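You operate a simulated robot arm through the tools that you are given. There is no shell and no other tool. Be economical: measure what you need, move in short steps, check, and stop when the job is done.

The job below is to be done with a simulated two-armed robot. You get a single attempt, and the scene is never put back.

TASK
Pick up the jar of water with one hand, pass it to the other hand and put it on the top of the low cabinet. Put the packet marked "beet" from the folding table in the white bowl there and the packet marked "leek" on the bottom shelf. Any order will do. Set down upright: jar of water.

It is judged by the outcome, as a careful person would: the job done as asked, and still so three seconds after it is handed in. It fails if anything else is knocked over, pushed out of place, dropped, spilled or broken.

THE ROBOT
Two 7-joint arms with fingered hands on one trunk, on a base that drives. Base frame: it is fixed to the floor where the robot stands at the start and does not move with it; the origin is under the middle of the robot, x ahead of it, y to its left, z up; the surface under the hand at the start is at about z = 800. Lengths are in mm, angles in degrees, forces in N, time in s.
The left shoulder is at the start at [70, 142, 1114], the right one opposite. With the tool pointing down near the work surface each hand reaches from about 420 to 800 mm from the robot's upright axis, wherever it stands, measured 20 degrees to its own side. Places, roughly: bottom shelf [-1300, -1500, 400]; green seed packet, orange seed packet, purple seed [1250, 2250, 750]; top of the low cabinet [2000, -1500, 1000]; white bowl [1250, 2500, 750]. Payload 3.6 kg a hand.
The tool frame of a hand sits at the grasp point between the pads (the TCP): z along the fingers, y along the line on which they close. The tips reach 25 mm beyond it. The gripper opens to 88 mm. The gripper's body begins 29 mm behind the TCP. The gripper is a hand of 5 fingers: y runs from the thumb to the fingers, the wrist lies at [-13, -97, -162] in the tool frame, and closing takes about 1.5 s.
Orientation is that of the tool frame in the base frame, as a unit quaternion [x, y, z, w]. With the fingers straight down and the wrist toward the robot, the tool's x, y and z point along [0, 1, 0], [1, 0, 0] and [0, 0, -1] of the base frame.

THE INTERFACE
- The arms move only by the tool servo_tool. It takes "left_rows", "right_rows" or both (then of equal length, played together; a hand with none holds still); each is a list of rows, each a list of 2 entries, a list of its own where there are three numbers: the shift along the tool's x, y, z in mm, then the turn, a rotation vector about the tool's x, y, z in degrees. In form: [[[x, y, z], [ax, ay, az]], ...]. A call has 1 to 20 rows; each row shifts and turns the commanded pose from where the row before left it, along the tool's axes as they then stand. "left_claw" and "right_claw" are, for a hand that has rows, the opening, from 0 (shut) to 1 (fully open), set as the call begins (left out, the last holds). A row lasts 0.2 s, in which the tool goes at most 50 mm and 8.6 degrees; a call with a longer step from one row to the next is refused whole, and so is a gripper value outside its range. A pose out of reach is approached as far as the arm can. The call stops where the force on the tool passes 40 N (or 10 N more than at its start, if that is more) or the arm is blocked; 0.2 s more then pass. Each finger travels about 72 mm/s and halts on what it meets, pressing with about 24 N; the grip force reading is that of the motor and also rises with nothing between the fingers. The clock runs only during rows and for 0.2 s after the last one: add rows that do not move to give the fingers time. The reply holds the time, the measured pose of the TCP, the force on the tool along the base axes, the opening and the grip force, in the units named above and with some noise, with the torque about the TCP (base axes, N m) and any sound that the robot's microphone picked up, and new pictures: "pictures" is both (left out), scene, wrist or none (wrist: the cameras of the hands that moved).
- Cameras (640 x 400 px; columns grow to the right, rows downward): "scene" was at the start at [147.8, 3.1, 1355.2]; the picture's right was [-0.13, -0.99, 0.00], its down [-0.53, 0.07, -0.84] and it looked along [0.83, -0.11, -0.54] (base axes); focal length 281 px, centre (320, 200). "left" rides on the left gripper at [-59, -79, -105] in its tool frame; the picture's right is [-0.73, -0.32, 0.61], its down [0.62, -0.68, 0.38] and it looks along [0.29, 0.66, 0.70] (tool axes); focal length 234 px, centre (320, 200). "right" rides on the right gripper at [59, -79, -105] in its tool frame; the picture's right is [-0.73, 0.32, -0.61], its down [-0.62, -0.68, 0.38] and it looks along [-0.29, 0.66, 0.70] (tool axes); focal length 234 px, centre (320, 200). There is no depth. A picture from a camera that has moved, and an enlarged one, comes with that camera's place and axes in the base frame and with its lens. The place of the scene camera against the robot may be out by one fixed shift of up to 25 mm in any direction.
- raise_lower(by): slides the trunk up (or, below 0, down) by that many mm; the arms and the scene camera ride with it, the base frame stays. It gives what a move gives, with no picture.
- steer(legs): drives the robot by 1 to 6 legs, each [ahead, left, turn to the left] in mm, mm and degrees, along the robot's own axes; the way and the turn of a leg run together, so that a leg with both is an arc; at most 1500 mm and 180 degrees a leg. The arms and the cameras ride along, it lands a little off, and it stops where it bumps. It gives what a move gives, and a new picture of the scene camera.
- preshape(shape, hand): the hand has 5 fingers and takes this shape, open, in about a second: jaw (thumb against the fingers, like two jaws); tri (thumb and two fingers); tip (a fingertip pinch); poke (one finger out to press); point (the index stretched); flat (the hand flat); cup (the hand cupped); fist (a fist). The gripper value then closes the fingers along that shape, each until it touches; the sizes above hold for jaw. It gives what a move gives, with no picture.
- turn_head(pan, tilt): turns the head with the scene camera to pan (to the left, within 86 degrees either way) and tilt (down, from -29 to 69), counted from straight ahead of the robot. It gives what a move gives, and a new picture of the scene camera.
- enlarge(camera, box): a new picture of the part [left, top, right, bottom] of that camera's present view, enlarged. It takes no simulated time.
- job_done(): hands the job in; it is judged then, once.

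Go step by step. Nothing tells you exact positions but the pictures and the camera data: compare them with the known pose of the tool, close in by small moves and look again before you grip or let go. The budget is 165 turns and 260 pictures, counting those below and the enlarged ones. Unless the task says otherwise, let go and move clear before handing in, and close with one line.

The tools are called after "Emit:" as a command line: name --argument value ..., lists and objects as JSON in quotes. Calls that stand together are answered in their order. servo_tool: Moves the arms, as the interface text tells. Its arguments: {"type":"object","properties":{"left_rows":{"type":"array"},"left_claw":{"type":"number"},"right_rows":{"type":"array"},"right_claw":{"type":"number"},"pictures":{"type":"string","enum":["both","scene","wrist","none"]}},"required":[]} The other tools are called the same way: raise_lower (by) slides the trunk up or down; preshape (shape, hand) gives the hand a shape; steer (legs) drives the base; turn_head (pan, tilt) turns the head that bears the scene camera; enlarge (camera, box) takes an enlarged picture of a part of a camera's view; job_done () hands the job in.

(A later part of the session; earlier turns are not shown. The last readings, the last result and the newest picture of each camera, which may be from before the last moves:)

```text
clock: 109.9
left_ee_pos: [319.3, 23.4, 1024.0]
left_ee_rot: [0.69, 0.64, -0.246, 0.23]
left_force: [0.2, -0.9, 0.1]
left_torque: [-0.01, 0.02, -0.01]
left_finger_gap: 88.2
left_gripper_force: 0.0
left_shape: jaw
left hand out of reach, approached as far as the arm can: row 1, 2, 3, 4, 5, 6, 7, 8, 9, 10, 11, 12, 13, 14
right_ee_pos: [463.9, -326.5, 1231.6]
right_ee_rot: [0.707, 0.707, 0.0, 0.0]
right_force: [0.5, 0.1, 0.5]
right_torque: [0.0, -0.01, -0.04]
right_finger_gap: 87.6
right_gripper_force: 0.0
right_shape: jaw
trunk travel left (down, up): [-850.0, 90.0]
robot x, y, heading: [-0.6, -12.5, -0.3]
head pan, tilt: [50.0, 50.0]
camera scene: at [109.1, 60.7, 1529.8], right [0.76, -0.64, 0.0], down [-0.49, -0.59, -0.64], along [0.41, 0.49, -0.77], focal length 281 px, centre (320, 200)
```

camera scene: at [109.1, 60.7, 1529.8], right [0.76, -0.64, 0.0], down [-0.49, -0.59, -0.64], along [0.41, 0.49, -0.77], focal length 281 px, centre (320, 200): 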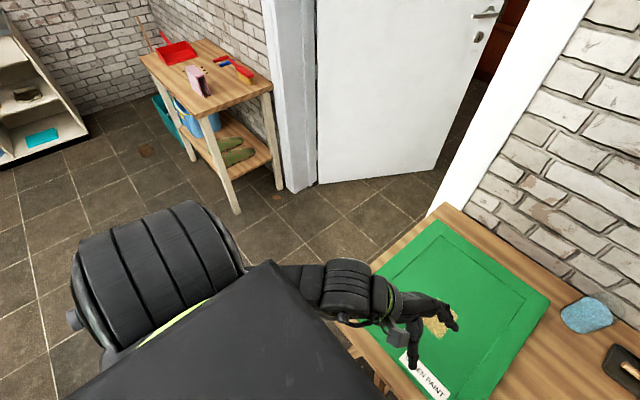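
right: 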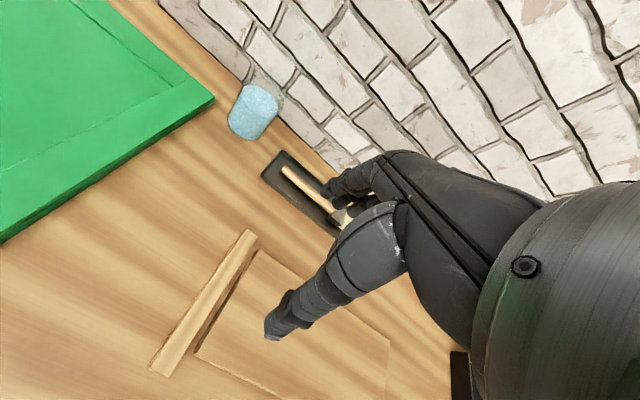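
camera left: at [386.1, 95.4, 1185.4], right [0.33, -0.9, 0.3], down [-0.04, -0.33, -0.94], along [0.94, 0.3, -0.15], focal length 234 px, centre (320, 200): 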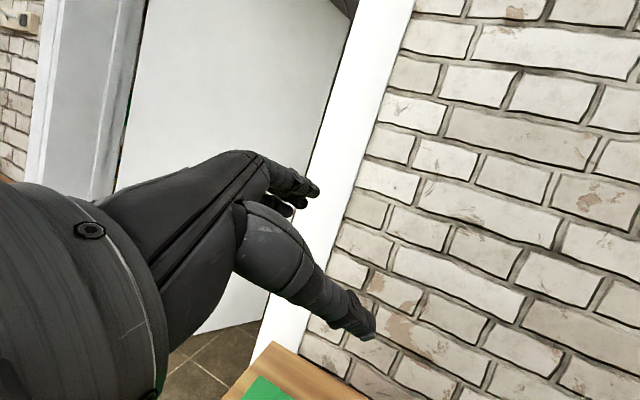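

The upper arm is hanging at a limit. I'll abduct: move the hand out left and up.

Emit:
servo_tool --left_rows '[[[11, 1.6, -21], [0, 0, 0]], [[11, 1.6, -21], [0, 0, 0]], [[11, 1.6, -21], [0, 0, 0]], [[11, 1.6, -21], [0, 0, 0]], [[11, 1.6, -21], [0, 0, 0]], [[11, 1.6, -21], [0, 0, 0]], [[11, 1.6, -21], [0, 0, 0]], [[11, 1.6, -21], [0, 0, 0]], [[11, 1.6, -21], [0, 0, 0]], [[11, 1.6, -21], [0, 0, 0]], [[11, 1.6, -21], [0, 0, 0]], [[11, 1.6, -21], [0, 0, 0]], [[11, 1.6, -21], [0, 0, 0]], [[11, 1.6, -21], [0, 0, 0]], [[11, 1.6, -21], [0, 0, 0]], [[11, 1.6, -21], [0, 0, 0]]]' --pictures "scene"

```text
clock: 113.3
left_ee_pos: [371.7, 249.7, 1009.6]
left_ee_rot: [0.687, 0.645, -0.234, 0.24]
left_force: [0.0, 0.3, -0.4]
left_torque: [-0.01, 0.0, 0.0]
left_finger_gap: 88.0
left_gripper_force: 0.1
left_shape: jaw
left hand out of reach, approached as far as the arm can: row 1, 2, 3, 4, 5, 6, 7, 8, 9, 10, 11, 12, 13, 14, 15, 16
right_ee_pos: [463.2, -325.4, 1232.2]
right_ee_rot: [0.707, 0.707, 0.0, 0.0]
right_force: [0.2, -0.2, 1.1]
right_torque: [-0.02, 0.01, -0.01]
right_finger_gap: 87.6
right_gripper_force: 0.0
right_shape: jaw
trunk travel left (down, up): [-850.0, 90.0]
robot x, y, heading: [1.4, -13.9, -0.2]
head pan, tilt: [50.0, 50.0]
camera scene: at [109.3, 61.5, 1529.7], right [0.76, -0.64, 0.0], down [-0.49, -0.59, -0.64], along [0.41, 0.49, -0.77], focal length 281 px, centre (320, 200)
```

scene: 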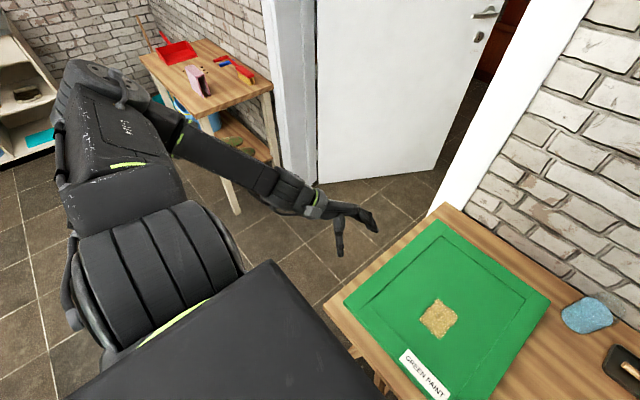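

The arm now looks like the start posture (elbow out level, forearm toward the right). I'll roll fingers down and return to the start position.

Emit:
servo_tool --left_rows '[[[0, 0, 0], [0, 5, 0]], [[0, 0, 0], [0, 5, 0]], [[0, 0, 0], [0, 5, 0]], [[0, 0, 0], [0, 5, 0]], [[0, 0, 0], [0, 5, 0]], [[0, 0, 0], [0, 5, 0]], [[0, 0, 0], [0, 5, 0]], [[-15, 10, -19], [0, 0, 0]], [[-15, 10, -19], [0, 0, 0]], [[-15, 10, -19], [0, 0, 0]], [[-15, 10, -19], [0, 0, 0]], [[-15, 10, -19], [0, 0, 0]], [[-15, 10, -19], [0, 0, 0]], [[-15, 10, -19], [0, 0, 0]], [[-15, 10, -19], [0, 0, 0]], [[-15, 10, -19], [0, 0, 0]], [[-15, 10, -19], [0, 0, 0]]]' --pictures "scene"

```text
clock: 116.9
left_ee_pos: [343.2, 235.2, 997.2]
left_ee_rot: [0.714, 0.675, -0.137, 0.127]
left_force: [-0.1, 0.4, 0.1]
left_torque: [0.02, -0.01, -0.02]
left_finger_gap: 87.9
left_gripper_force: 0.1
left_shape: jaw
left hand out of reach, approached as far as the arm can: row 1, 2, 3, 4, 5, 6, 7, 8, 9, 10, 11, 12, 13, 14, 15, 16, 17
right_ee_pos: [465.1, -326.7, 1231.6]
right_ee_rot: [0.707, 0.707, 0.0, 0.0]
right_force: [-0.5, -0.4, 0.2]
right_torque: [0.05, 0.0, 0.0]
right_finger_gap: 87.5
right_gripper_force: 0.0
right_shape: jaw
trunk travel left (down, up): [-850.0, 90.0]
robot x, y, heading: [4.1, -13.7, 0.0]
head pan, tilt: [50.0, 50.0]
camera scene: at [109.1, 61.2, 1529.8], right [0.76, -0.64, 0.0], down [-0.49, -0.59, -0.64], along [0.41, 0.49, -0.77], focal length 281 px, centre (320, 200)
```

scene: 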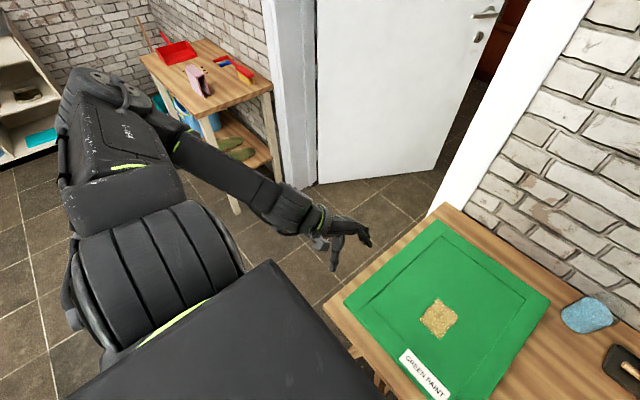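

Still wound at a wrist limit, so I must retrace the path that wound it. First: back out to the far-left pose.

Emit:
servo_tool --left_rows '[[[19.3, 6.2, -14.4], [0, 0, 0]], [[19.3, 6.2, -14.4], [0, 0, 0]], [[19.3, 6.2, -14.4], [0, 0, 0]], [[19.3, 6.2, -14.4], [0, 0, 0]], [[19.3, 6.2, -14.4], [0, 0, 0]], [[19.3, 6.2, -14.4], [0, 0, 0]], [[19.3, 6.2, -14.4], [0, 0, 0]], [[19.3, 6.2, -14.4], [0, 0, 0]], [[19.3, 6.2, -14.4], [0, 0, 0]], [[19.3, 6.2, -14.4], [0, 0, 0]], [[19.3, 6.2, -14.4], [0, 0, 0]], [[19.3, 6.2, -14.4], [0, 0, 0]], [[19.3, 6.2, -14.4], [0, 0, 0]], [[19.3, 6.2, -14.4], [0, 0, 0]], [[19.3, 6.2, -14.4], [0, 0, 0]], [[19.3, 6.2, -14.4], [0, 0, 0]], [[0, 0, 0], [0, 5, 0]], [[0, 0, 0], [0, 5, 0]], [[0, 0, 0], [0, 5, 0]], [[0, 0, 0], [0, 5, 0]]]' --pictures "scene"

```text
clock: 121.1
left_ee_pos: [439.6, 597.2, 1105.1]
left_ee_rot: [0.727, 0.687, -0.009, 0.007]
left_force: [0.2, 0.0, 0.7]
left_torque: [0.01, -0.02, -0.03]
left_finger_gap: 88.0
left_gripper_force: 0.0
left_shape: jaw
left hand out of reach, approached as far as the arm can: row 10, 11, 12, 13
right_ee_pos: [464.6, -326.9, 1231.2]
right_ee_rot: [0.707, 0.707, 0.0, -0.001]
right_force: [0.1, 0.0, -0.3]
right_torque: [-0.01, 0.01, 0.01]
right_finger_gap: 87.7
right_gripper_force: 0.0
right_shape: jaw
trunk travel left (down, up): [-850.0, 90.0]
robot x, y, heading: [3.3, -14.8, -0.1]
head pan, tilt: [50.0, 50.0]
camera scene: at [109.9, 59.8, 1529.8], right [0.76, -0.64, 0.0], down [-0.49, -0.58, -0.64], along [0.41, 0.49, -0.77], focal length 281 px, centre (320, 200)
```

scene: 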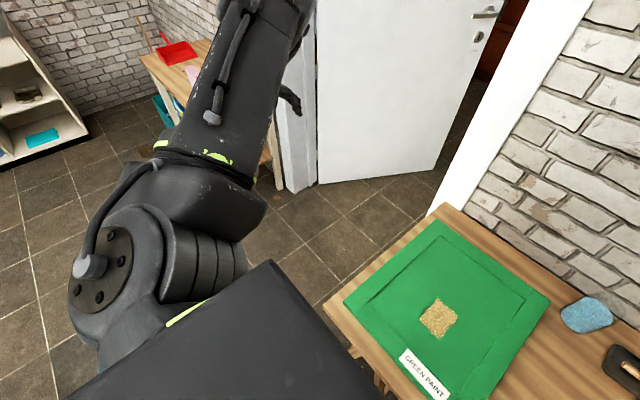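

Free again with fingers down. Now pitch the fingers forward, which should draw the elbow down and under.

Emit:
servo_tool --left_rows '[[[0, 0, 0], [-5, 0, 0]], [[0, 0, 0], [-5, 0, 0]], [[0, 0, 0], [-5, 0, 0]], [[0, 0, 0], [-5, 0, 0]], [[0, 0, 0], [-5, 0, 0]], [[0, 0, 0], [-5, 0, 0]], [[0, 0, 0], [-5, 0, 0]], [[0, 0, 0], [-5, 0, 0]], [[0, 0, 0], [-5, 0, 0]], [[0, 0, 0], [-5, 0, 0]], [[0, 0, 0], [-5, 0, 0]], [[0, 0, 0], [-5, 0, 0]]]' --pictures "none"

Emit:
turn_head --pan 60 --tilt 30

```text
clock: 123.7
left_ee_pos: [438.1, 600.3, 1104.6]
left_ee_rot: [0.626, 0.6, 0.334, 0.371]
left_force: [-0.8, 0.3, -1.3]
left_torque: [0.0, 0.03, 0.02]
left_finger_gap: 87.9
left_gripper_force: 0.2
left_shape: jaw
left hand out of reach, approached as far as the arm can: row 11
right_ee_pos: [462.7, -324.5, 1231.7]
right_ee_rot: [0.708, 0.706, 0.0, 0.001]
right_force: [0.1, -0.5, 0.2]
right_torque: [-0.01, 0.01, 0.0]
right_finger_gap: 87.7
right_gripper_force: 0.1
right_shape: jaw
trunk travel left (down, up): [-850.0, 90.0]
robot x, y, heading: [1.1, -15.3, -0.3]
head pan, tilt: [50.0, 50.0]
```

```text
clock: 124.6
left_ee_pos: [440.2, 597.4, 1105.0]
left_ee_rot: [0.626, 0.6, 0.334, 0.37]
left_force: [-0.3, 0.2, 0.9]
left_torque: [0.02, 0.01, 0.02]
left_finger_gap: 88.0
left_gripper_force: 0.0
left_shape: jaw
right_ee_pos: [464.4, -327.3, 1230.0]
right_ee_rot: [0.707, 0.707, -0.001, -0.001]
right_force: [-1.0, 0.5, -0.9]
right_torque: [0.01, 0.0, -0.01]
right_finger_gap: 87.7
right_gripper_force: 0.0
right_shape: jaw
trunk travel left (down, up): [-850.0, 90.0]
robot x, y, heading: [-0.1, -13.5, -0.2]
head pan, tilt: [60.0, 30.0]
camera scene: at [105.9, 80.0, 1559.2], right [0.86, -0.5, 0.0], down [-0.25, -0.43, -0.87], along [0.43, 0.75, -0.5], focal length 281 px, centre (320, 200)
```

scene: 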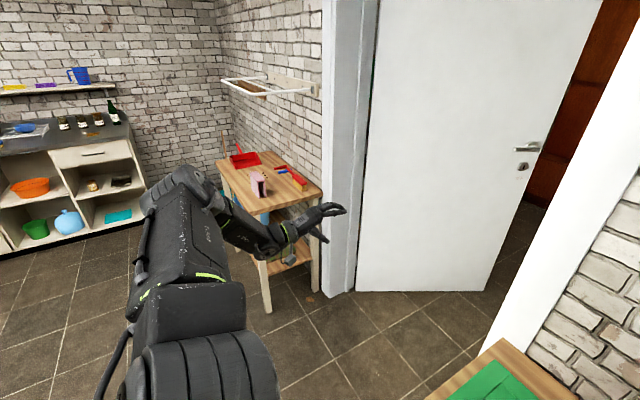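

Pitching forward swung the elbow out left and level. I'll bring the hand inward keeping this pitch.

Emit:
servo_tool --left_rows '[[[-21.8, 4.6, 1.6], [0, 0, 0]], [[-21.8, 4.6, 1.6], [0, 0, 0]], [[-21.8, 4.6, 1.6], [0, 0, 0]], [[-21.8, 4.6, 1.6], [0, 0, 0]], [[-21.8, 4.6, 1.6], [0, 0, 0]], [[-21.8, 4.6, 1.6], [0, 0, 0]], [[-21.8, 4.6, 1.6], [0, 0, 0]], [[-21.8, 4.6, 1.6], [0, 0, 0]], [[-21.8, 4.6, 1.6], [0, 0, 0]], [[-21.8, 4.6, 1.6], [0, 0, 0]], [[-21.8, 4.6, 1.6], [0, 0, 0]], [[-21.8, 4.6, 1.6], [0, 0, 0]]]' --pictures "scene"

```text
clock: 127.2
left_ee_pos: [496.8, 435.7, 1215.8]
left_ee_rot: [0.626, 0.6, 0.332, 0.37]
left_force: [0.0, -0.1, -0.7]
left_torque: [0.02, -0.02, 0.0]
left_finger_gap: 87.8
left_gripper_force: 0.0
left_shape: jaw
left hand out of reach, approached as far as the arm can: row 5, 6, 7, 8, 9, 10, 11, 12
right_ee_pos: [463.6, -327.9, 1231.1]
right_ee_rot: [0.707, 0.707, 0.001, 0.0]
right_force: [0.7, 0.0, -0.1]
right_torque: [0.0, -0.01, -0.02]
right_finger_gap: 87.8
right_gripper_force: 0.0
right_shape: jaw
trunk travel left (down, up): [-850.0, 90.0]
robot x, y, heading: [-2.4, -10.1, -0.2]
head pan, tilt: [60.0, 30.0]
camera scene: at [104.8, 79.4, 1559.3], right [0.86, -0.5, 0.0], down [-0.25, -0.43, -0.87], along [0.43, 0.75, -0.5], focal length 281 px, centre (320, 200)
```

scene: 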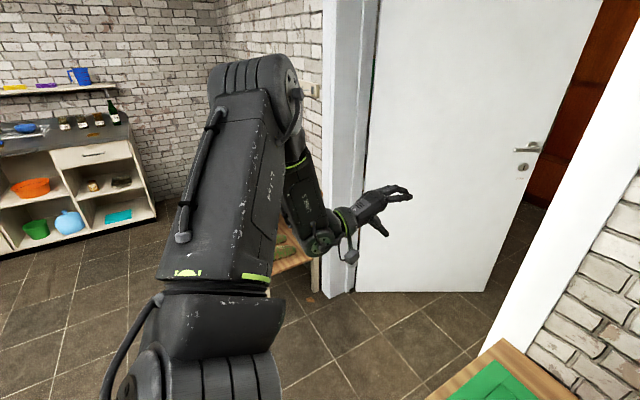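

I now understand: from the far-left pose, the hand must pass low under the elbow rather than inward at height. I'll raise the trunk fully for clearance, go back out, then descend and come in low.

Emit:
raise_lower --by 85

Emit:
servo_tool --left_rows '[[[12, -4, 0], [5, 0, 0]], [[12, -4, 0], [5, 0, 0]], [[12, -4, 0], [5, 0, 0]], [[12, -4, 0], [5, 0, 0]], [[12, -4, 0], [5, 0, 0]], [[12, -4, 0], [5, 0, 0]], [[12, 0, 4], [5, 0, 0]], [[12, 0, 4], [5, 0, 0]], [[12, 0, 4], [5, 0, 0]], [[12, 0, 4], [5, 0, 0]], [[12, 0, 4], [5, 0, 0]], [[12, 0, 4], [5, 0, 0]], [[12, 0, 8], [0, 5, 0]], [[12, 0, 8], [0, 5, 0]], [[12, 0, 8], [0, 5, 0]], [[12, 0, 8], [0, 5, 0]], [[12, 0, 8], [0, 5, 0]], [[12, 0, 8], [0, 5, 0]]]' --pictures "scene"

```text
clock: 128.4
left_ee_pos: [496.1, 436.5, 1299.0]
left_ee_rot: [0.626, 0.6, 0.332, 0.371]
left_force: [-0.3, 0.4, -0.7]
left_torque: [-0.03, -0.01, 0.02]
left_finger_gap: 88.1
left_gripper_force: 0.0
left_shape: jaw
right_ee_pos: [463.4, -325.8, 1316.1]
right_ee_rot: [0.707, 0.707, 0.0, 0.0]
right_force: [0.2, 0.4, 1.5]
right_torque: [-0.02, 0.0, -0.01]
right_finger_gap: 87.7
right_gripper_force: 0.1
right_shape: jaw
trunk travel left (down, up): [-935.0, 5.0]
robot x, y, heading: [-0.4, -13.1, -0.0]
head pan, tilt: [60.0, 30.0]
```

```text
clock: 132.2
left_ee_pos: [501.5, 660.1, 1220.8]
left_ee_rot: [0.706, 0.664, 0.177, -0.17]
left_force: [-0.2, 0.7, -0.4]
left_torque: [0.0, 0.0, -0.01]
left_finger_gap: 87.8
left_gripper_force: 0.1
left_shape: jaw
right_ee_pos: [464.0, -326.0, 1316.7]
right_ee_rot: [0.707, 0.707, 0.0, 0.0]
right_force: [1.2, -0.1, 1.0]
right_torque: [0.03, 0.03, -0.01]
right_finger_gap: 87.5
right_gripper_force: 0.0
right_shape: jaw
trunk travel left (down, up): [-935.0, 5.0]
robot x, y, heading: [0.2, -9.9, -0.1]
head pan, tilt: [60.0, 30.0]
camera scene: at [105.1, 81.2, 1644.3], right [0.86, -0.5, 0.0], down [-0.25, -0.43, -0.87], along [0.43, 0.75, -0.5], focal length 281 px, centre (320, 200)
```

scene: 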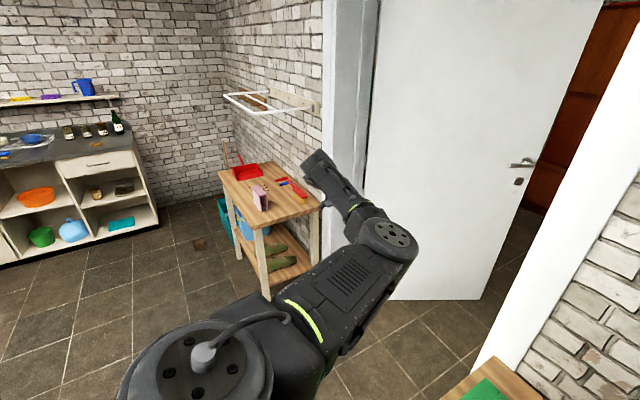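

That's the earlier freed configuration (shoulder disc up). Now lower the hand and bring it in under the elbow.

Emit:
servo_tool --left_rows '[[[-20, 0, 8], [0, -1.5, 0]], [[-20, 0, 8], [0, -1.5, 0]], [[-20, 0, 8], [0, -1.5, 0]], [[-20, 0, 9], [0, -1.5, 0]], [[-19, 0, 10], [0, -1.5, 0]], [[-19, 0, 10], [0, -1.5, 0]], [[-18, 0, 11], [0, -1.5, 0]], [[-18, 0, 12], [0, -1.5, 0]], [[-17, 0, 13], [0, -1.5, 0]], [[-16, 0, 14], [0, -1.5, 0]], [[-16, 0, 14], [0, -1.5, 0]], [[-16, 0, 14], [0, -1.5, 0]], [[-16, 0, 14], [0, -1.5, 0]]]' --pictures "scene"

```text
clock: 135.0
left_ee_pos: [488.4, 482.6, 1005.6]
left_ee_rot: [0.726, 0.683, 0.054, -0.055]
left_force: [-0.3, 0.1, 0.0]
left_torque: [-0.01, -0.04, 0.0]
left_finger_gap: 87.9
left_gripper_force: 0.0
left_shape: jaw
right_ee_pos: [463.0, -325.6, 1318.2]
right_ee_rot: [0.707, 0.707, 0.0, 0.001]
right_force: [0.5, -0.1, 1.2]
right_torque: [0.0, -0.01, -0.03]
right_finger_gap: 87.7
right_gripper_force: 0.1
right_shape: jaw
trunk travel left (down, up): [-935.0, 5.0]
robot x, y, heading: [-1.7, -11.4, -0.2]
head pan, tilt: [60.0, 30.0]
camera scene: at [104.6, 80.5, 1644.3], right [0.86, -0.5, 0.0], down [-0.25, -0.43, -0.87], along [0.43, 0.75, -0.5], focal length 281 px, centre (320, 200)
```

scene: 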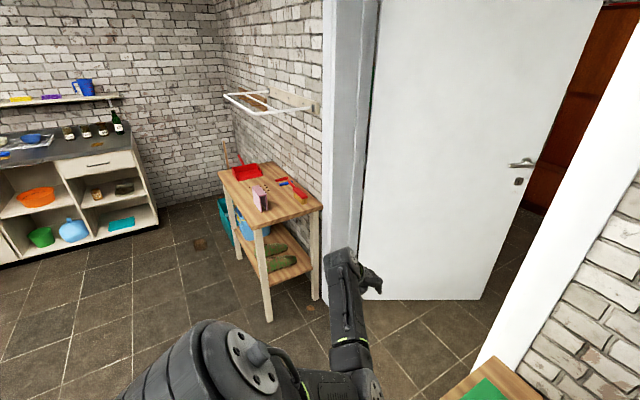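

Good—the elbow is now inner-low and unflagged. Next rotate the hand to fingers-forward/right horizontal here (retracing the original), in free space.

Emit:
servo_tool --left_rows '[[[0, 0, -6], [-2.3, -4.05, -2.3]], [[0, 0, -6], [-2.3, -4.05, -2.3]], [[0, 0, -6], [-2.3, -4.05, -2.3]], [[0, 0, -6], [-2.3, -4.05, -2.3]], [[0, 0, -6], [-2.3, -4.05, -2.3]], [[0, 0, -6], [-2.3, -4.05, -2.3]], [[0, 0, -6], [-2.3, -4.05, -2.3]], [[0, 0, -6], [-2.3, -4.05, -2.3]], [[0, 0, 0], [-2.3, -4.05, -2.3]], [[0, 0, 0], [-2.3, -4.05, -2.3]], [[0, 0, 0], [-2.3, -4.05, -2.3]], [[0, 0, 0], [-2.3, -4.05, -2.3]], [[0, 0, 0], [-2.3, -4.05, -2.3]], [[0, 0, 0], [-2.3, -4.05, -2.3]], [[0, 0, 0], [-2.3, -4.05, -2.3]], [[0, 0, 0], [-2.3, -4.05, -2.3]], [[0, 0, 0], [-2.3, -4.05, -2.3]], [[0, 0, 0], [-2.3, -4.05, -2.3]], [[0, 0, 0], [-2.3, -4.05, -2.3]], [[0, 0, 0], [-2.3, -4.05, -2.3]]]' --pictures "none"

Emit:
turn_head --pan 45 --tilt 45

```text
clock: 139.2
left_ee_pos: [480.9, 487.3, 1052.3]
left_ee_rot: [0.261, 0.689, -0.155, 0.657]
left_force: [0.8, -0.4, 0.7]
left_torque: [-0.02, -0.01, 0.03]
left_finger_gap: 87.9
left_gripper_force: 0.1
left_shape: jaw
right_ee_pos: [464.2, -325.9, 1315.9]
right_ee_rot: [0.707, 0.707, -0.001, -0.001]
right_force: [0.4, -0.9, 0.2]
right_torque: [0.02, 0.01, 0.01]
right_finger_gap: 87.7
right_gripper_force: 0.0
right_shape: jaw
trunk travel left (down, up): [-935.0, 5.0]
robot x, y, heading: [3.3, -10.2, -0.2]
head pan, tilt: [60.0, 30.0]
```

```text
clock: 139.9
left_ee_pos: [481.8, 487.8, 1051.8]
left_ee_rot: [0.262, 0.69, -0.155, 0.657]
left_force: [-0.1, -0.4, -0.4]
left_torque: [-0.02, 0.02, -0.05]
left_finger_gap: 87.9
left_gripper_force: 0.0
left_shape: jaw
right_ee_pos: [463.8, -325.7, 1316.5]
right_ee_rot: [0.707, 0.707, 0.0, 0.0]
right_force: [-0.8, 0.4, 0.7]
right_torque: [0.03, -0.01, -0.01]
right_finger_gap: 88.0
right_gripper_force: 0.0
right_shape: jaw
trunk travel left (down, up): [-935.0, 5.0]
robot x, y, heading: [0.8, -12.5, 0.1]
head pan, tilt: [45.0, 45.0]
camera scene: at [117.1, 59.7, 1621.7], right [0.71, -0.71, 0.0], down [-0.5, -0.5, -0.71], along [0.5, 0.5, -0.71], focal length 281 px, centre (320, 200)
```

scene: 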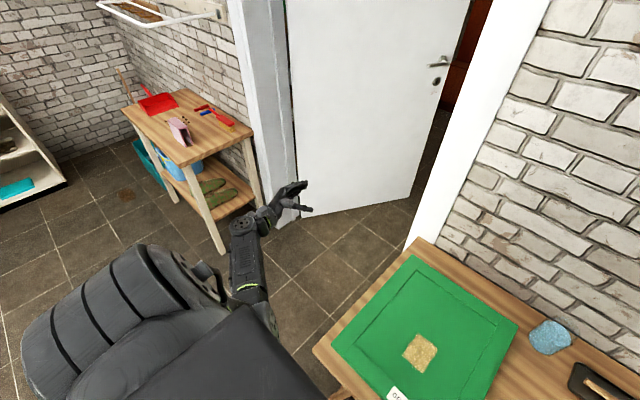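

No flags, elbow hangs low naturally. Now yaw the hand back so the fingers point right.

Emit:
servo_tool --left_rows '[[[-6, 0, 6], [5, 0, 0]], [[-6, 0, 6], [5, 0, 0]], [[-6, 0, 6], [5, 0, 0]], [[-6, 0, 6], [5, 0, 0]], [[-6, 0, 6], [5, 0, 0]], [[-6, 0, 6], [5, 0, 0]], [[-6, 0, 6], [5, 0, 0]], [[-6, 0, 6], [5, 0, 0]], [[-6, 0, 6], [5, 0, 0]], [[-6, 0, 6], [5, 0, 0]], [[-6, 0, 6], [5, 0, 0]], [[-6, 0, 6], [5, 0, 0]]]' --pictures "scene"

```text
clock: 142.6
left_ee_pos: [512.5, 425.0, 1108.5]
left_ee_rot: [0.535, 0.541, -0.455, 0.462]
left_force: [-0.3, -0.4, -0.3]
left_torque: [-0.03, -0.02, 0.03]
left_finger_gap: 87.5
left_gripper_force: 0.0
left_shape: jaw
left hand out of reach, approached as far as the arm can: row 12
right_ee_pos: [463.5, -325.6, 1316.5]
right_ee_rot: [0.707, 0.707, 0.0, -0.002]
right_force: [0.1, -0.4, 0.3]
right_torque: [-0.03, -0.02, 0.03]
right_finger_gap: 87.7
right_gripper_force: 0.1
right_shape: jaw
trunk travel left (down, up): [-935.0, 5.0]
robot x, y, heading: [-0.4, -11.0, -0.2]
head pan, tilt: [45.0, 45.0]
camera scene: at [116.9, 59.8, 1621.7], right [0.71, -0.71, 0.0], down [-0.5, -0.5, -0.71], along [0.5, 0.5, -0.71], focal length 281 px, centre (320, 200)
```

scene: 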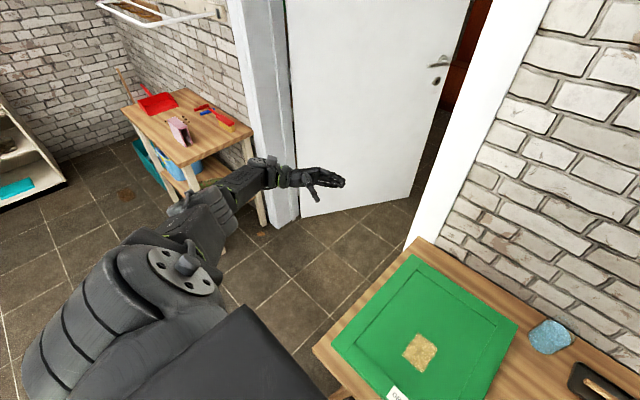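

Now move inward in this pose toward the original trial place.

Emit:
servo_tool --left_rows '[[[-12, -1, 16], [0, 0, 0]], [[-12, -1, 16], [0, 0, 0]], [[-12, -1, 16], [0, 0, 0]], [[-12, -1, 16], [0, 0, 0]], [[-12, -1, 16], [0, 0, 0]], [[-12, -1, 16], [0, 0, 0]], [[-12, -1, 16], [0, 0, 0]], [[-12, -1, 16], [0, 0, 0]], [[-12, -1, 16], [0, 0, 0]], [[-12, -1, 16], [0, 0, 0]], [[-12, -1, 16], [0, 0, 0]], [[-12, -1, 16], [0, 0, 0]]]' --pictures "scene"

```text
clock: 145.2
left_ee_pos: [505.1, 209.1, 1221.6]
left_ee_rot: [0.535, 0.541, -0.455, 0.462]
left_force: [-0.5, 0.3, 0.0]
left_torque: [-0.03, -0.04, 0.03]
left_finger_gap: 88.1
left_gripper_force: 0.1
left_shape: jaw
right_ee_pos: [463.3, -326.0, 1315.9]
right_ee_rot: [0.707, 0.707, 0.0, 0.0]
right_force: [0.0, -0.6, 0.9]
right_torque: [0.05, -0.03, -0.01]
right_finger_gap: 87.8
right_gripper_force: 0.2
right_shape: jaw
trunk travel left (down, up): [-935.0, 5.0]
robot x, y, heading: [-2.4, -15.4, -0.2]
head pan, tilt: [45.0, 45.0]
camera scene: at [117.3, 59.0, 1621.7], right [0.71, -0.71, 0.0], down [-0.5, -0.5, -0.71], along [0.5, 0.5, -0.71], focal length 281 px, centre (320, 200)
```

scene: 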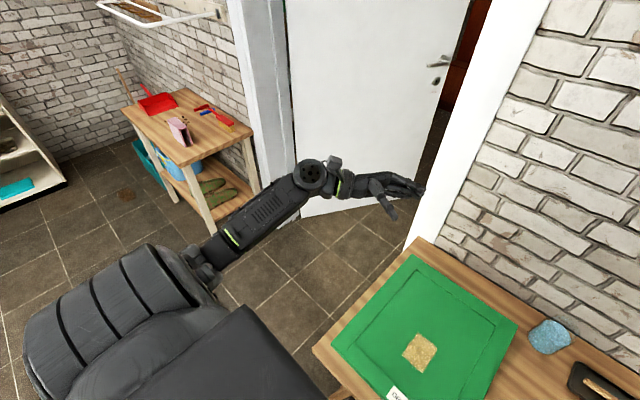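

Fully recovered, no limits. I'll return the left hand to the fingers-down start posture, slowly.

Emit:
servo_tool --left_rows '[[[-20, 0, 14], [0, 0, 0]], [[-20, 0, 14], [0, 0, 0]], [[-20, 0, 14], [0, 0, 0]], [[-20, 0, 14], [0, 0, 0]], [[-20, 0, 14], [0, 0, 0]], [[0, 0, 0], [0, 6, 0]], [[0, 0, 0], [0, 6, 0]], [[0, 0, 0], [0, 6, 0]], [[0, 0, 0], [0, 6, 0]], [[0, 0, 0], [0, 6, 0]], [[0, 0, 0], [0, 6, 0]], [[0, 0, 0], [0, 6, 0]], [[0, 0, 0], [0, 6, 0]], [[0, 0, 0], [0, 6, 0]], [[0, 0, 0], [0, 6, 0]], [[0, 0, 0], [0, 6, 0]], [[0, 0, 0], [0, 6, 0]], [[0, 0, 0], [0, 6, 0]], [[0, 0, 0], [0, 2, 0]]]' --pictures "scene"

```text
clock: 149.2
left_ee_pos: [505.5, 124.7, 1308.0]
left_ee_rot: [0.703, 0.711, -0.005, 0.005]
left_force: [0.8, 0.8, 0.8]
left_torque: [0.0, -0.01, 0.02]
left_finger_gap: 88.0
left_gripper_force: 0.0
left_shape: jaw
right_ee_pos: [463.4, -326.1, 1315.6]
right_ee_rot: [0.707, 0.707, 0.0, 0.0]
right_force: [0.9, -0.3, -0.4]
right_torque: [0.02, 0.03, 0.0]
right_finger_gap: 87.7
right_gripper_force: 0.1
right_shape: jaw
trunk travel left (down, up): [-935.0, 5.0]
robot x, y, heading: [-0.5, -15.2, 0.2]
head pan, tilt: [45.0, 45.0]
camera scene: at [117.2, 59.3, 1621.7], right [0.71, -0.71, 0.0], down [-0.5, -0.5, -0.71], along [0.5, 0.5, -0.71], focal length 281 px, centre (320, 200)
```

scene: 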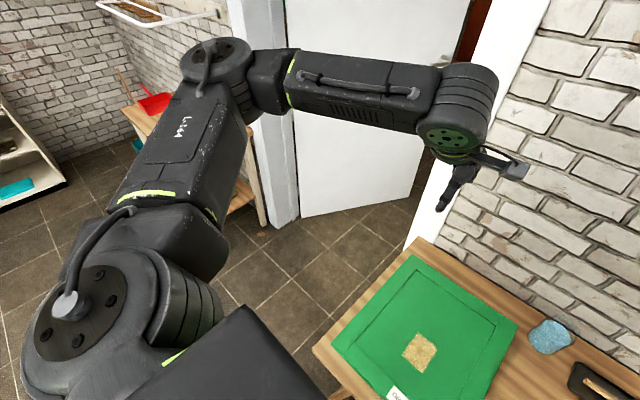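

Left arm is fully restored. Now lower the trunk and look at the jar, then bring the right hand over it.

Emit:
raise_lower --by -235

Emit:
servo_tool --right_rows '[[[13.6, 23, 4], [0, 0, 0]], [[13.6, 23, 4], [0, 0, 0]], [[13.6, 23, 4], [0, 0, 0]], [[13.6, 23, 4], [0, 0, 0]], [[13.6, 23, 4], [0, 0, 0]], [[13.6, 23, 4], [0, 0, 0]], [[13.6, 23, 4], [0, 0, 0]], [[13.6, 23, 4], [0, 0, 0]], [[13.6, 23, 4], [0, 0, 0]], [[13.6, 23, 4], [0, 0, 0]], [[0, 0, 0], [0, 0, 0]]]' --pictures "wrist"

Emit:
turn_head --pan -15 --tilt 32

```text
clock: 151.6
left_ee_pos: [505.2, 125.5, 1073.8]
left_ee_rot: [0.703, 0.711, -0.005, 0.006]
left_force: [-0.2, 0.0, -0.6]
left_torque: [-0.01, 0.0, 0.02]
left_finger_gap: 88.0
left_gripper_force: 0.1
left_shape: jaw
right_ee_pos: [462.7, -325.7, 1081.9]
right_ee_rot: [0.707, 0.707, 0.0, -0.001]
right_force: [0.4, -0.1, 1.0]
right_torque: [-0.01, 0.01, -0.03]
right_finger_gap: 87.8
right_gripper_force: 0.0
right_shape: jaw
trunk travel left (down, up): [-700.0, 240.0]
robot x, y, heading: [-0.5, -10.1, -0.1]
head pan, tilt: [45.0, 45.0]
```

```text
clock: 154.0
left_ee_pos: [505.1, 124.5, 1073.6]
left_ee_rot: [0.703, 0.711, -0.004, 0.006]
left_force: [-0.2, -0.4, 0.3]
left_torque: [0.01, -0.01, 0.04]
left_finger_gap: 87.8
left_gripper_force: 0.1
left_shape: jaw
right_ee_pos: [691.8, -191.0, 1041.5]
right_ee_rot: [0.708, 0.706, 0.0, 0.0]
right_force: [-0.8, 0.2, 0.7]
right_torque: [0.02, 0.0, 0.0]
right_finger_gap: 87.7
right_gripper_force: 0.0
right_shape: jaw
trunk travel left (down, up): [-700.0, 240.0]
robot x, y, heading: [2.7, -13.7, 0.1]
head pan, tilt: [45.0, 45.0]
camera right: at [612.7, -132.9, 1147.2], right [0.32, -0.73, 0.61], down [-0.68, -0.62, -0.38], along [0.66, -0.29, -0.7], focal length 234 px, centre (320, 200)
```

right: 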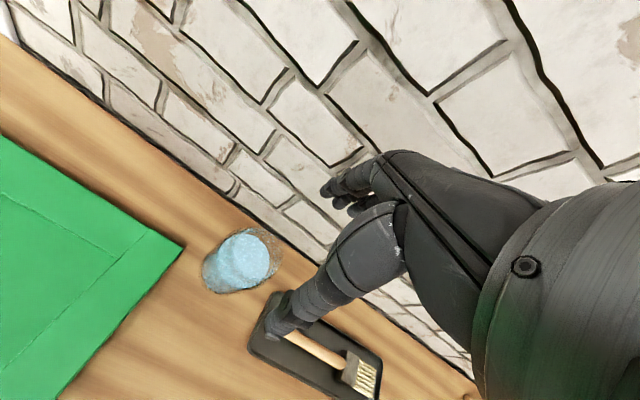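

```text
clock: 155.3
left_ee_pos: [505.5, 125.0, 1074.0]
left_ee_rot: [0.703, 0.711, -0.005, 0.006]
left_force: [0.8, -0.6, -1.1]
left_torque: [0.02, -0.02, 0.0]
left_finger_gap: 88.0
left_gripper_force: 0.0
left_shape: jaw
right_ee_pos: [691.8, -190.9, 1042.1]
right_ee_rot: [0.708, 0.706, 0.0, -0.001]
right_force: [0.4, 0.4, 0.3]
right_torque: [0.01, 0.0, 0.01]
right_finger_gap: 87.5
right_gripper_force: 0.2
right_shape: jaw
trunk travel left (down, up): [-700.0, 240.0]
robot x, y, heading: [0.7, -12.1, 0.1]
head pan, tilt: [-15.0, 32.0]
camera scene: at [146.1, -20.9, 1406.1], right [-0.26, -0.97, 0.0], down [-0.51, 0.14, -0.85], along [0.82, -0.22, -0.53], focal length 281 px, centre (320, 200)
```

scene: 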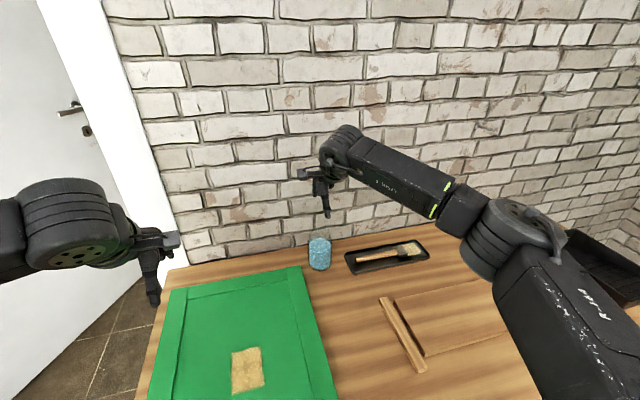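

Emit:
enlarge --camera "right" --box '[170, 200, 330, 320]'

Emit:
enlarge --camera "scene" --box '[280, 150, 380, 280]'

```text
3.33 times, centred on (250, 260) of right
camera zoom: at [612.9, -132.4, 1147.0], right [0.32, -0.73, 0.61], down [-0.68, -0.62, -0.38], along [0.66, -0.29, -0.7], focal length 781 px, centre (553, 0)
```

zoom: 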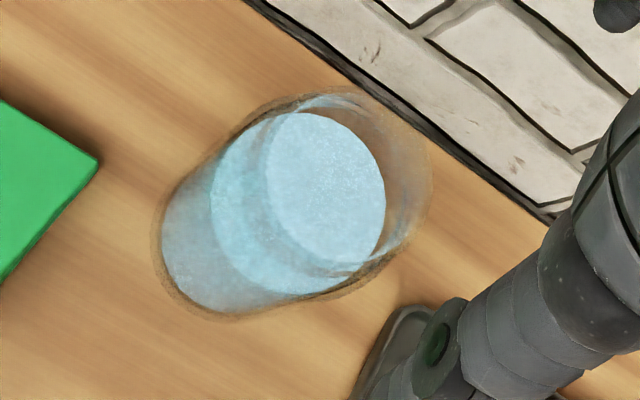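

```text
3.08 times, centred on (330, 215) of scene
camera zoom: at [146.1, -20.9, 1406.1], right [-0.26, -0.97, 0.0], down [-0.51, 0.14, -0.85], along [0.82, -0.22, -0.53], focal length 863 px, centre (289, 154)
```

zoom: 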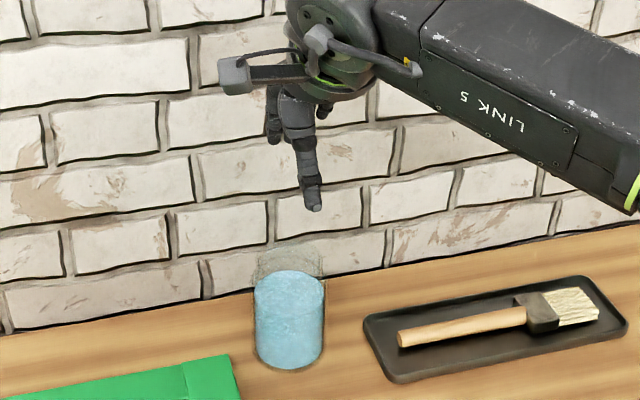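

The jar centre is at about (719, −193), rim near z 906, wall close behind. I'll yaw the right hand so it closes along left–right, away from the wall, staying above.

Emit:
servo_tool --right_rows '[[[0, 0, 0], [0, 0, -6]], [[0, 0, 0], [0, 0, -6]], [[0, 0, 0], [0, 0, -6]], [[0, 0, 0], [0, 0, -6]], [[0, 0, 0], [0, 0, -6]], [[0, 0, 0], [0, 0, -6]], [[0, 0, 0], [0, 0, -6]], [[0, 0, 0], [0, 0, -6]], [[0, 0, 0], [0, 0, -6]], [[0, 0, 0], [0, 0, -6]], [[0, 0, 0], [0, 0, -6]], [[0, 0, 0], [0, 0, -6]], [[0, 0, 0], [0, 0, -6]], [[0, 0, 0], [0, 0, 0]]]' --pictures "both"

```text
clock: 158.3
left_ee_pos: [505.9, 125.0, 1073.9]
left_ee_rot: [0.702, 0.712, -0.005, 0.006]
left_force: [-0.8, 0.1, 0.4]
left_torque: [-0.02, 0.02, 0.01]
left_finger_gap: 87.9
left_gripper_force: 0.0
left_shape: jaw
right_ee_pos: [692.9, -190.6, 1041.8]
right_ee_rot: [0.545, 0.839, -0.001, 0.0]
right_force: [0.1, 0.6, 0.2]
right_torque: [0.01, 0.02, 0.0]
right_finger_gap: 87.5
right_gripper_force: 0.1
right_shape: jaw
right hand out of reach, approached as far as the arm can: row 5, 6, 7, 8, 9, 10, 11, 12, 13
trunk travel left (down, up): [-700.0, 240.0]
robot x, y, heading: [-1.2, -11.8, -0.3]
head pan, tilt: [-15.0, 32.0]
camera scene: at [146.1, -21.1, 1406.1], right [-0.26, -0.97, 0.0], down [-0.51, 0.14, -0.85], along [0.82, -0.22, -0.53], focal length 281 px, centre (320, 200)
camera right: at [597.4, -168.5, 1147.2], right [0.59, -0.53, 0.61], down [-0.37, -0.85, -0.38], along [0.72, 0.0, -0.7], focal length 234 px, centre (320, 200)
```

scene: 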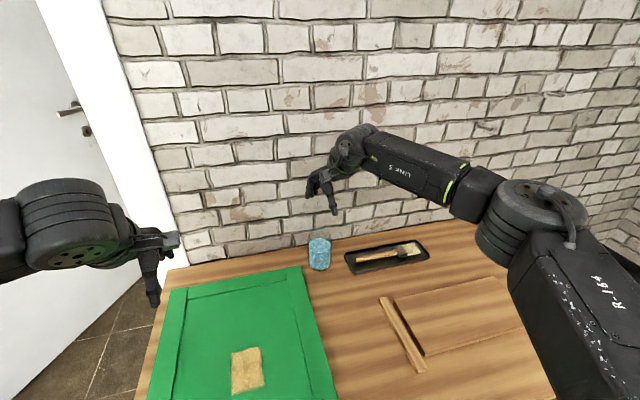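
right: 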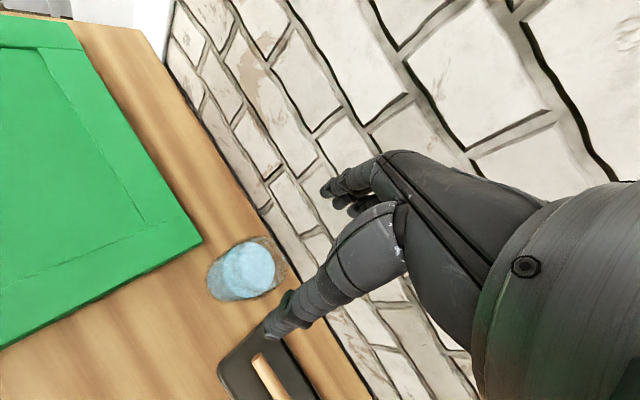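

The yaw limits at about 24°. The wall seems at x≈816, leaving enough room with the normal orientation, so I'll yaw back and align above the jar.

Emit:
servo_tool --right_rows '[[[0, 0, 0], [0, 0, 6]], [[0, 0, 0], [0, 0, 6]], [[0, 0, 0], [0, 0, 6]], [[0, 0, 0], [0, 0, 6]], [[0, 0, 0], [0, 0, 0]]]' --pictures "none"

```text
clock: 159.5
left_ee_pos: [505.0, 125.7, 1073.0]
left_ee_rot: [0.702, 0.712, -0.005, 0.006]
left_force: [0.0, -0.6, -0.2]
left_torque: [0.01, -0.01, -0.01]
left_finger_gap: 87.9
left_gripper_force: 0.0
left_shape: jaw
right_ee_pos: [693.5, -190.3, 1041.2]
right_ee_rot: [0.708, 0.706, 0.0, 0.0]
right_force: [-0.6, -0.6, 0.2]
right_torque: [-0.02, -0.01, 0.01]
right_finger_gap: 87.7
right_gripper_force: 0.1
right_shape: jaw
trunk travel left (down, up): [-700.0, 240.0]
robot x, y, heading: [1.9, -13.0, -0.3]
head pan, tilt: [-15.0, 32.0]
```

Emit:
servo_tool --right_rows '[[[-0.5, 4, 16], [0, 0, 0]], [[-0.5, 4, 16], [0, 0, 0]], [[-0.5, 4, 16], [0, 0, 0]], [[-0.5, 4, 16], [0, 0, 0]], [[-0.5, 4, 16], [0, 0, 0]], [[-0.5, 4, 16], [0, 0, 0]], [[0, 0, 0], [0, 0, 0]]]' --pictures "both"

Emit:
enlarge --camera "scene" --box '[270, 170, 390, 280]'

Emit:
enlarge --camera "right" --box '[200, 130, 420, 350]'

```text
clock: 161.1
left_ee_pos: [505.8, 125.2, 1073.3]
left_ee_rot: [0.703, 0.711, -0.005, 0.005]
left_force: [0.5, -0.5, -0.1]
left_torque: [-0.01, 0.02, 0.01]
left_finger_gap: 87.7
left_gripper_force: 0.2
left_shape: jaw
right_ee_pos: [719.7, -193.5, 944.4]
right_ee_rot: [0.707, 0.707, 0.0, 0.0]
right_force: [0.3, 1.0, 0.6]
right_torque: [0.01, -0.02, -0.01]
right_finger_gap: 87.7
right_gripper_force: 0.1
right_shape: jaw
trunk travel left (down, up): [-700.0, 240.0]
robot x, y, heading: [-1.3, -15.8, -0.1]
head pan, tilt: [-15.0, 32.0]
camera scene: at [145.9, -21.1, 1406.2], right [-0.26, -0.97, 0.0], down [-0.51, 0.14, -0.85], along [0.82, -0.22, -0.53], focal length 281 px, centre (320, 200)
camera right: at [639.9, -135.0, 1050.3], right [0.32, -0.73, 0.61], down [-0.68, -0.62, -0.38], along [0.66, -0.29, -0.7], focal length 234 px, centre (320, 200)
```

scene: 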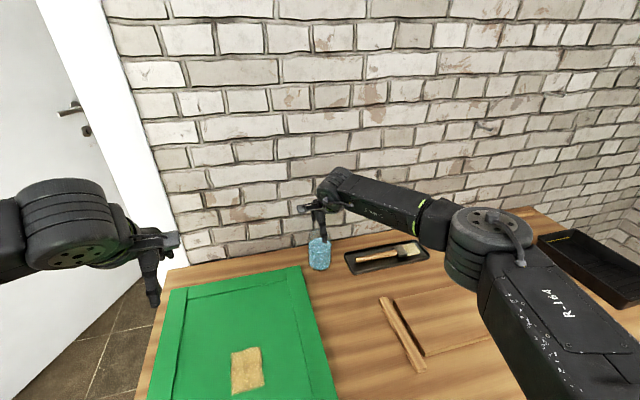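
right: 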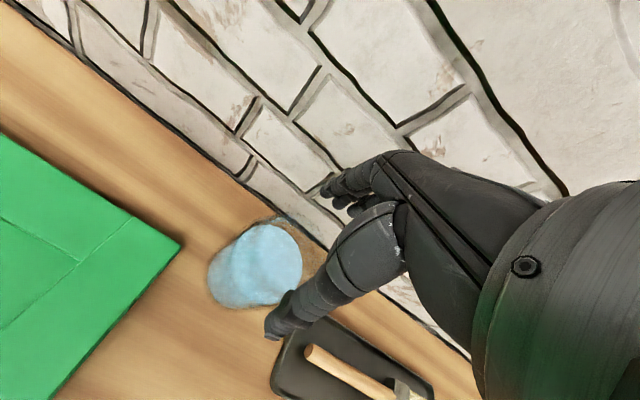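

```text
3.64 times, centred on (330, 225) of scene
camera zoom: at [145.9, -21.1, 1406.2], right [-0.26, -0.97, 0.0], down [-0.51, 0.14, -0.85], along [0.82, -0.22, -0.53], focal length 1020 px, centre (284, 109)
```

zoom: 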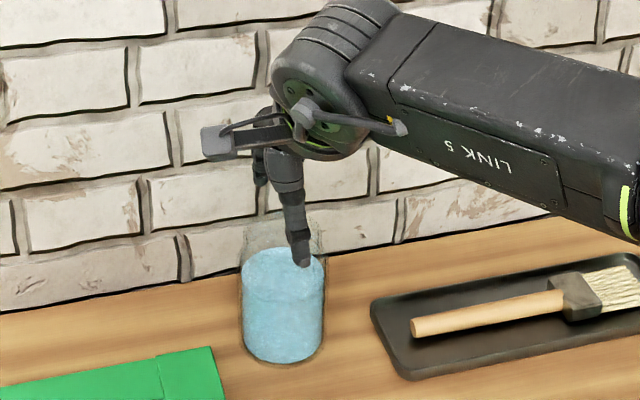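

```text
1.82 times, centred on (310, 240) of right
camera zoom: at [639.9, -135.0, 1050.3], right [0.32, -0.73, 0.61], down [-0.68, -0.62, -0.38], along [0.66, -0.29, -0.7], focal length 426 px, centre (338, 127)
```

zoom: 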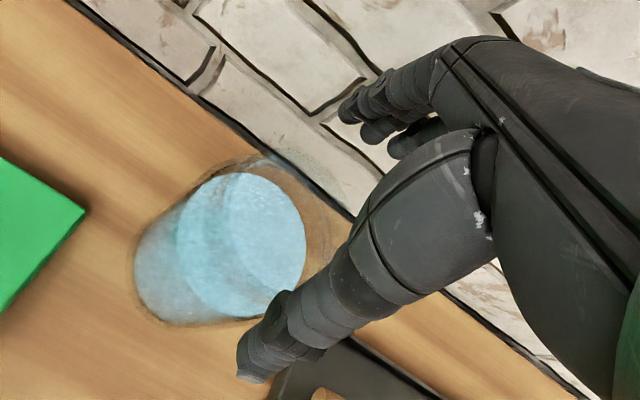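

Aligned within a few mm. Descend so the fingers straddle the jar's neck and shoulder.

Emit:
servo_tool --right_rows '[[[0, 0, 10], [0, 0, 0]], [[0, 0, 10], [0, 0, 0]], [[0, 0, 10], [0, 0, 0]], [[0, 0, 10], [0, 0, 0]], [[0, 0, 10], [0, 0, 0]], [[0, 0, 0], [0, 0, 0]]]' --pictures "wrist"

Emit:
enlarge --camera "scene" --box '[270, 170, 390, 280]'

```text
clock: 162.5
left_ee_pos: [505.4, 124.3, 1073.0]
left_ee_rot: [0.702, 0.712, -0.004, 0.007]
left_force: [0.2, 0.6, 1.5]
left_torque: [0.0, -0.04, -0.02]
left_finger_gap: 87.9
left_gripper_force: 0.0
left_shape: jaw
right_ee_pos: [720.1, -191.7, 895.3]
right_ee_rot: [0.708, 0.706, 0.0, 0.0]
right_force: [0.3, 0.3, -0.6]
right_torque: [0.02, 0.02, 0.0]
right_finger_gap: 87.8
right_gripper_force: 0.1
right_shape: jaw
trunk travel left (down, up): [-700.0, 240.0]
robot x, y, heading: [0.8, -11.6, -0.0]
head pan, tilt: [-15.0, 32.0]
camera right: at [640.0, -134.9, 1000.6], right [0.32, -0.73, 0.61], down [-0.68, -0.62, -0.38], along [0.66, -0.29, -0.7], focal length 234 px, centre (320, 200)
```

right: 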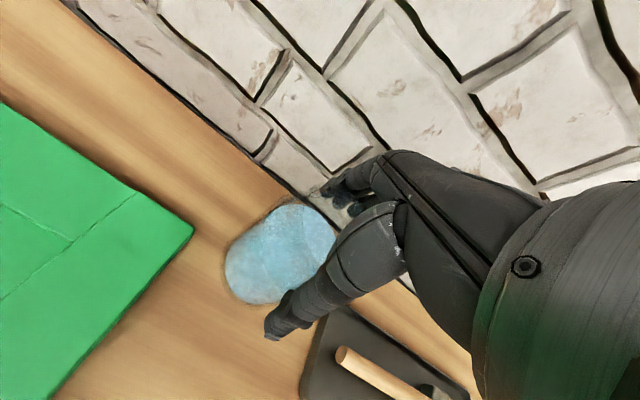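

```text
3.64 times, centred on (330, 225) of scene
camera zoom: at [146.0, -21.0, 1406.1], right [-0.26, -0.97, 0.0], down [-0.51, 0.14, -0.85], along [0.82, -0.22, -0.53], focal length 1020 px, centre (284, 109)
```

zoom: 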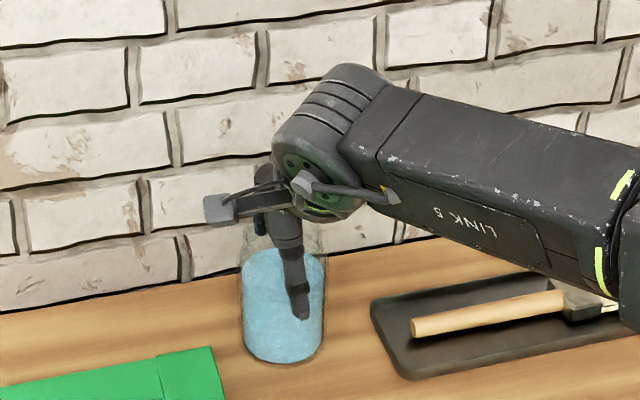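

Fingers straddle the jar; closing the right hand gently.

Emit:
servo_tool --right_rows '[[[0, 0, 0], [0, 0, 0]], [[0, 0, 0], [0, 0, 0]], [[0, 0, 0], [0, 0, 0]], [[0, 0, 0], [0, 0, 0]], [[0, 0, 0], [0, 0, 0]], [[0, 0, 0], [0, 0, 0]], [[0, 0, 0], [0, 0, 0]], [[0, 0, 0], [0, 0, 0]]]' --right_claw 0 --pictures "wrist"

Emit:
enlarge --camera "scene" --box '[270, 170, 390, 280]'

```text
clock: 164.3
left_ee_pos: [505.3, 125.5, 1074.2]
left_ee_rot: [0.702, 0.712, -0.005, 0.007]
left_force: [0.5, 0.1, 0.4]
left_torque: [0.0, -0.02, 0.02]
left_finger_gap: 87.9
left_gripper_force: 0.1
left_shape: jaw
right_ee_pos: [718.5, -193.9, 895.2]
right_ee_rot: [0.708, 0.707, 0.0, 0.001]
right_force: [-0.9, 0.3, 0.9]
right_torque: [0.01, 0.02, 0.03]
right_finger_gap: 64.5
right_gripper_force: 23.7
right_shape: jaw
trunk travel left (down, up): [-700.0, 240.0]
robot x, y, heading: [1.5, -11.4, 0.1]
head pan, tilt: [-15.0, 32.0]
camera right: at [640.1, -134.9, 1000.7], right [0.32, -0.73, 0.61], down [-0.68, -0.62, -0.38], along [0.66, -0.29, -0.7], focal length 234 px, centre (320, 200)
```

right: 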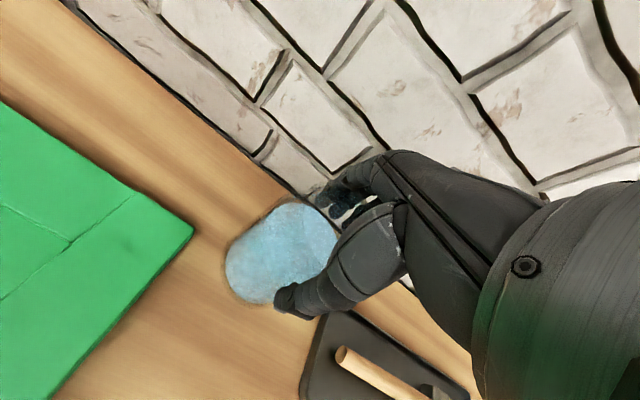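

```text
3.64 times, centred on (330, 225) of scene
camera zoom: at [146.2, -21.1, 1406.1], right [-0.26, -0.97, 0.0], down [-0.51, 0.14, -0.85], along [0.82, -0.22, -0.53], focal length 1020 px, centre (284, 109)
```

zoom: 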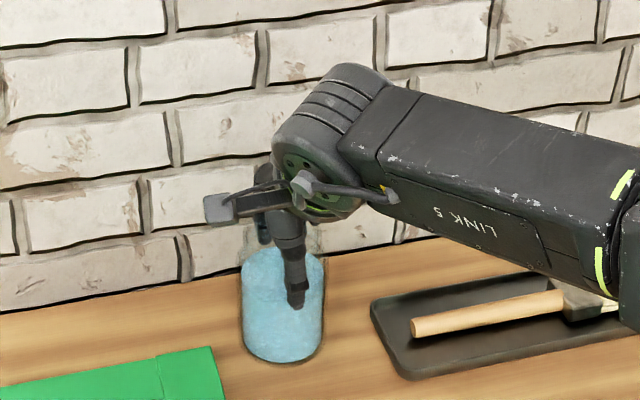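

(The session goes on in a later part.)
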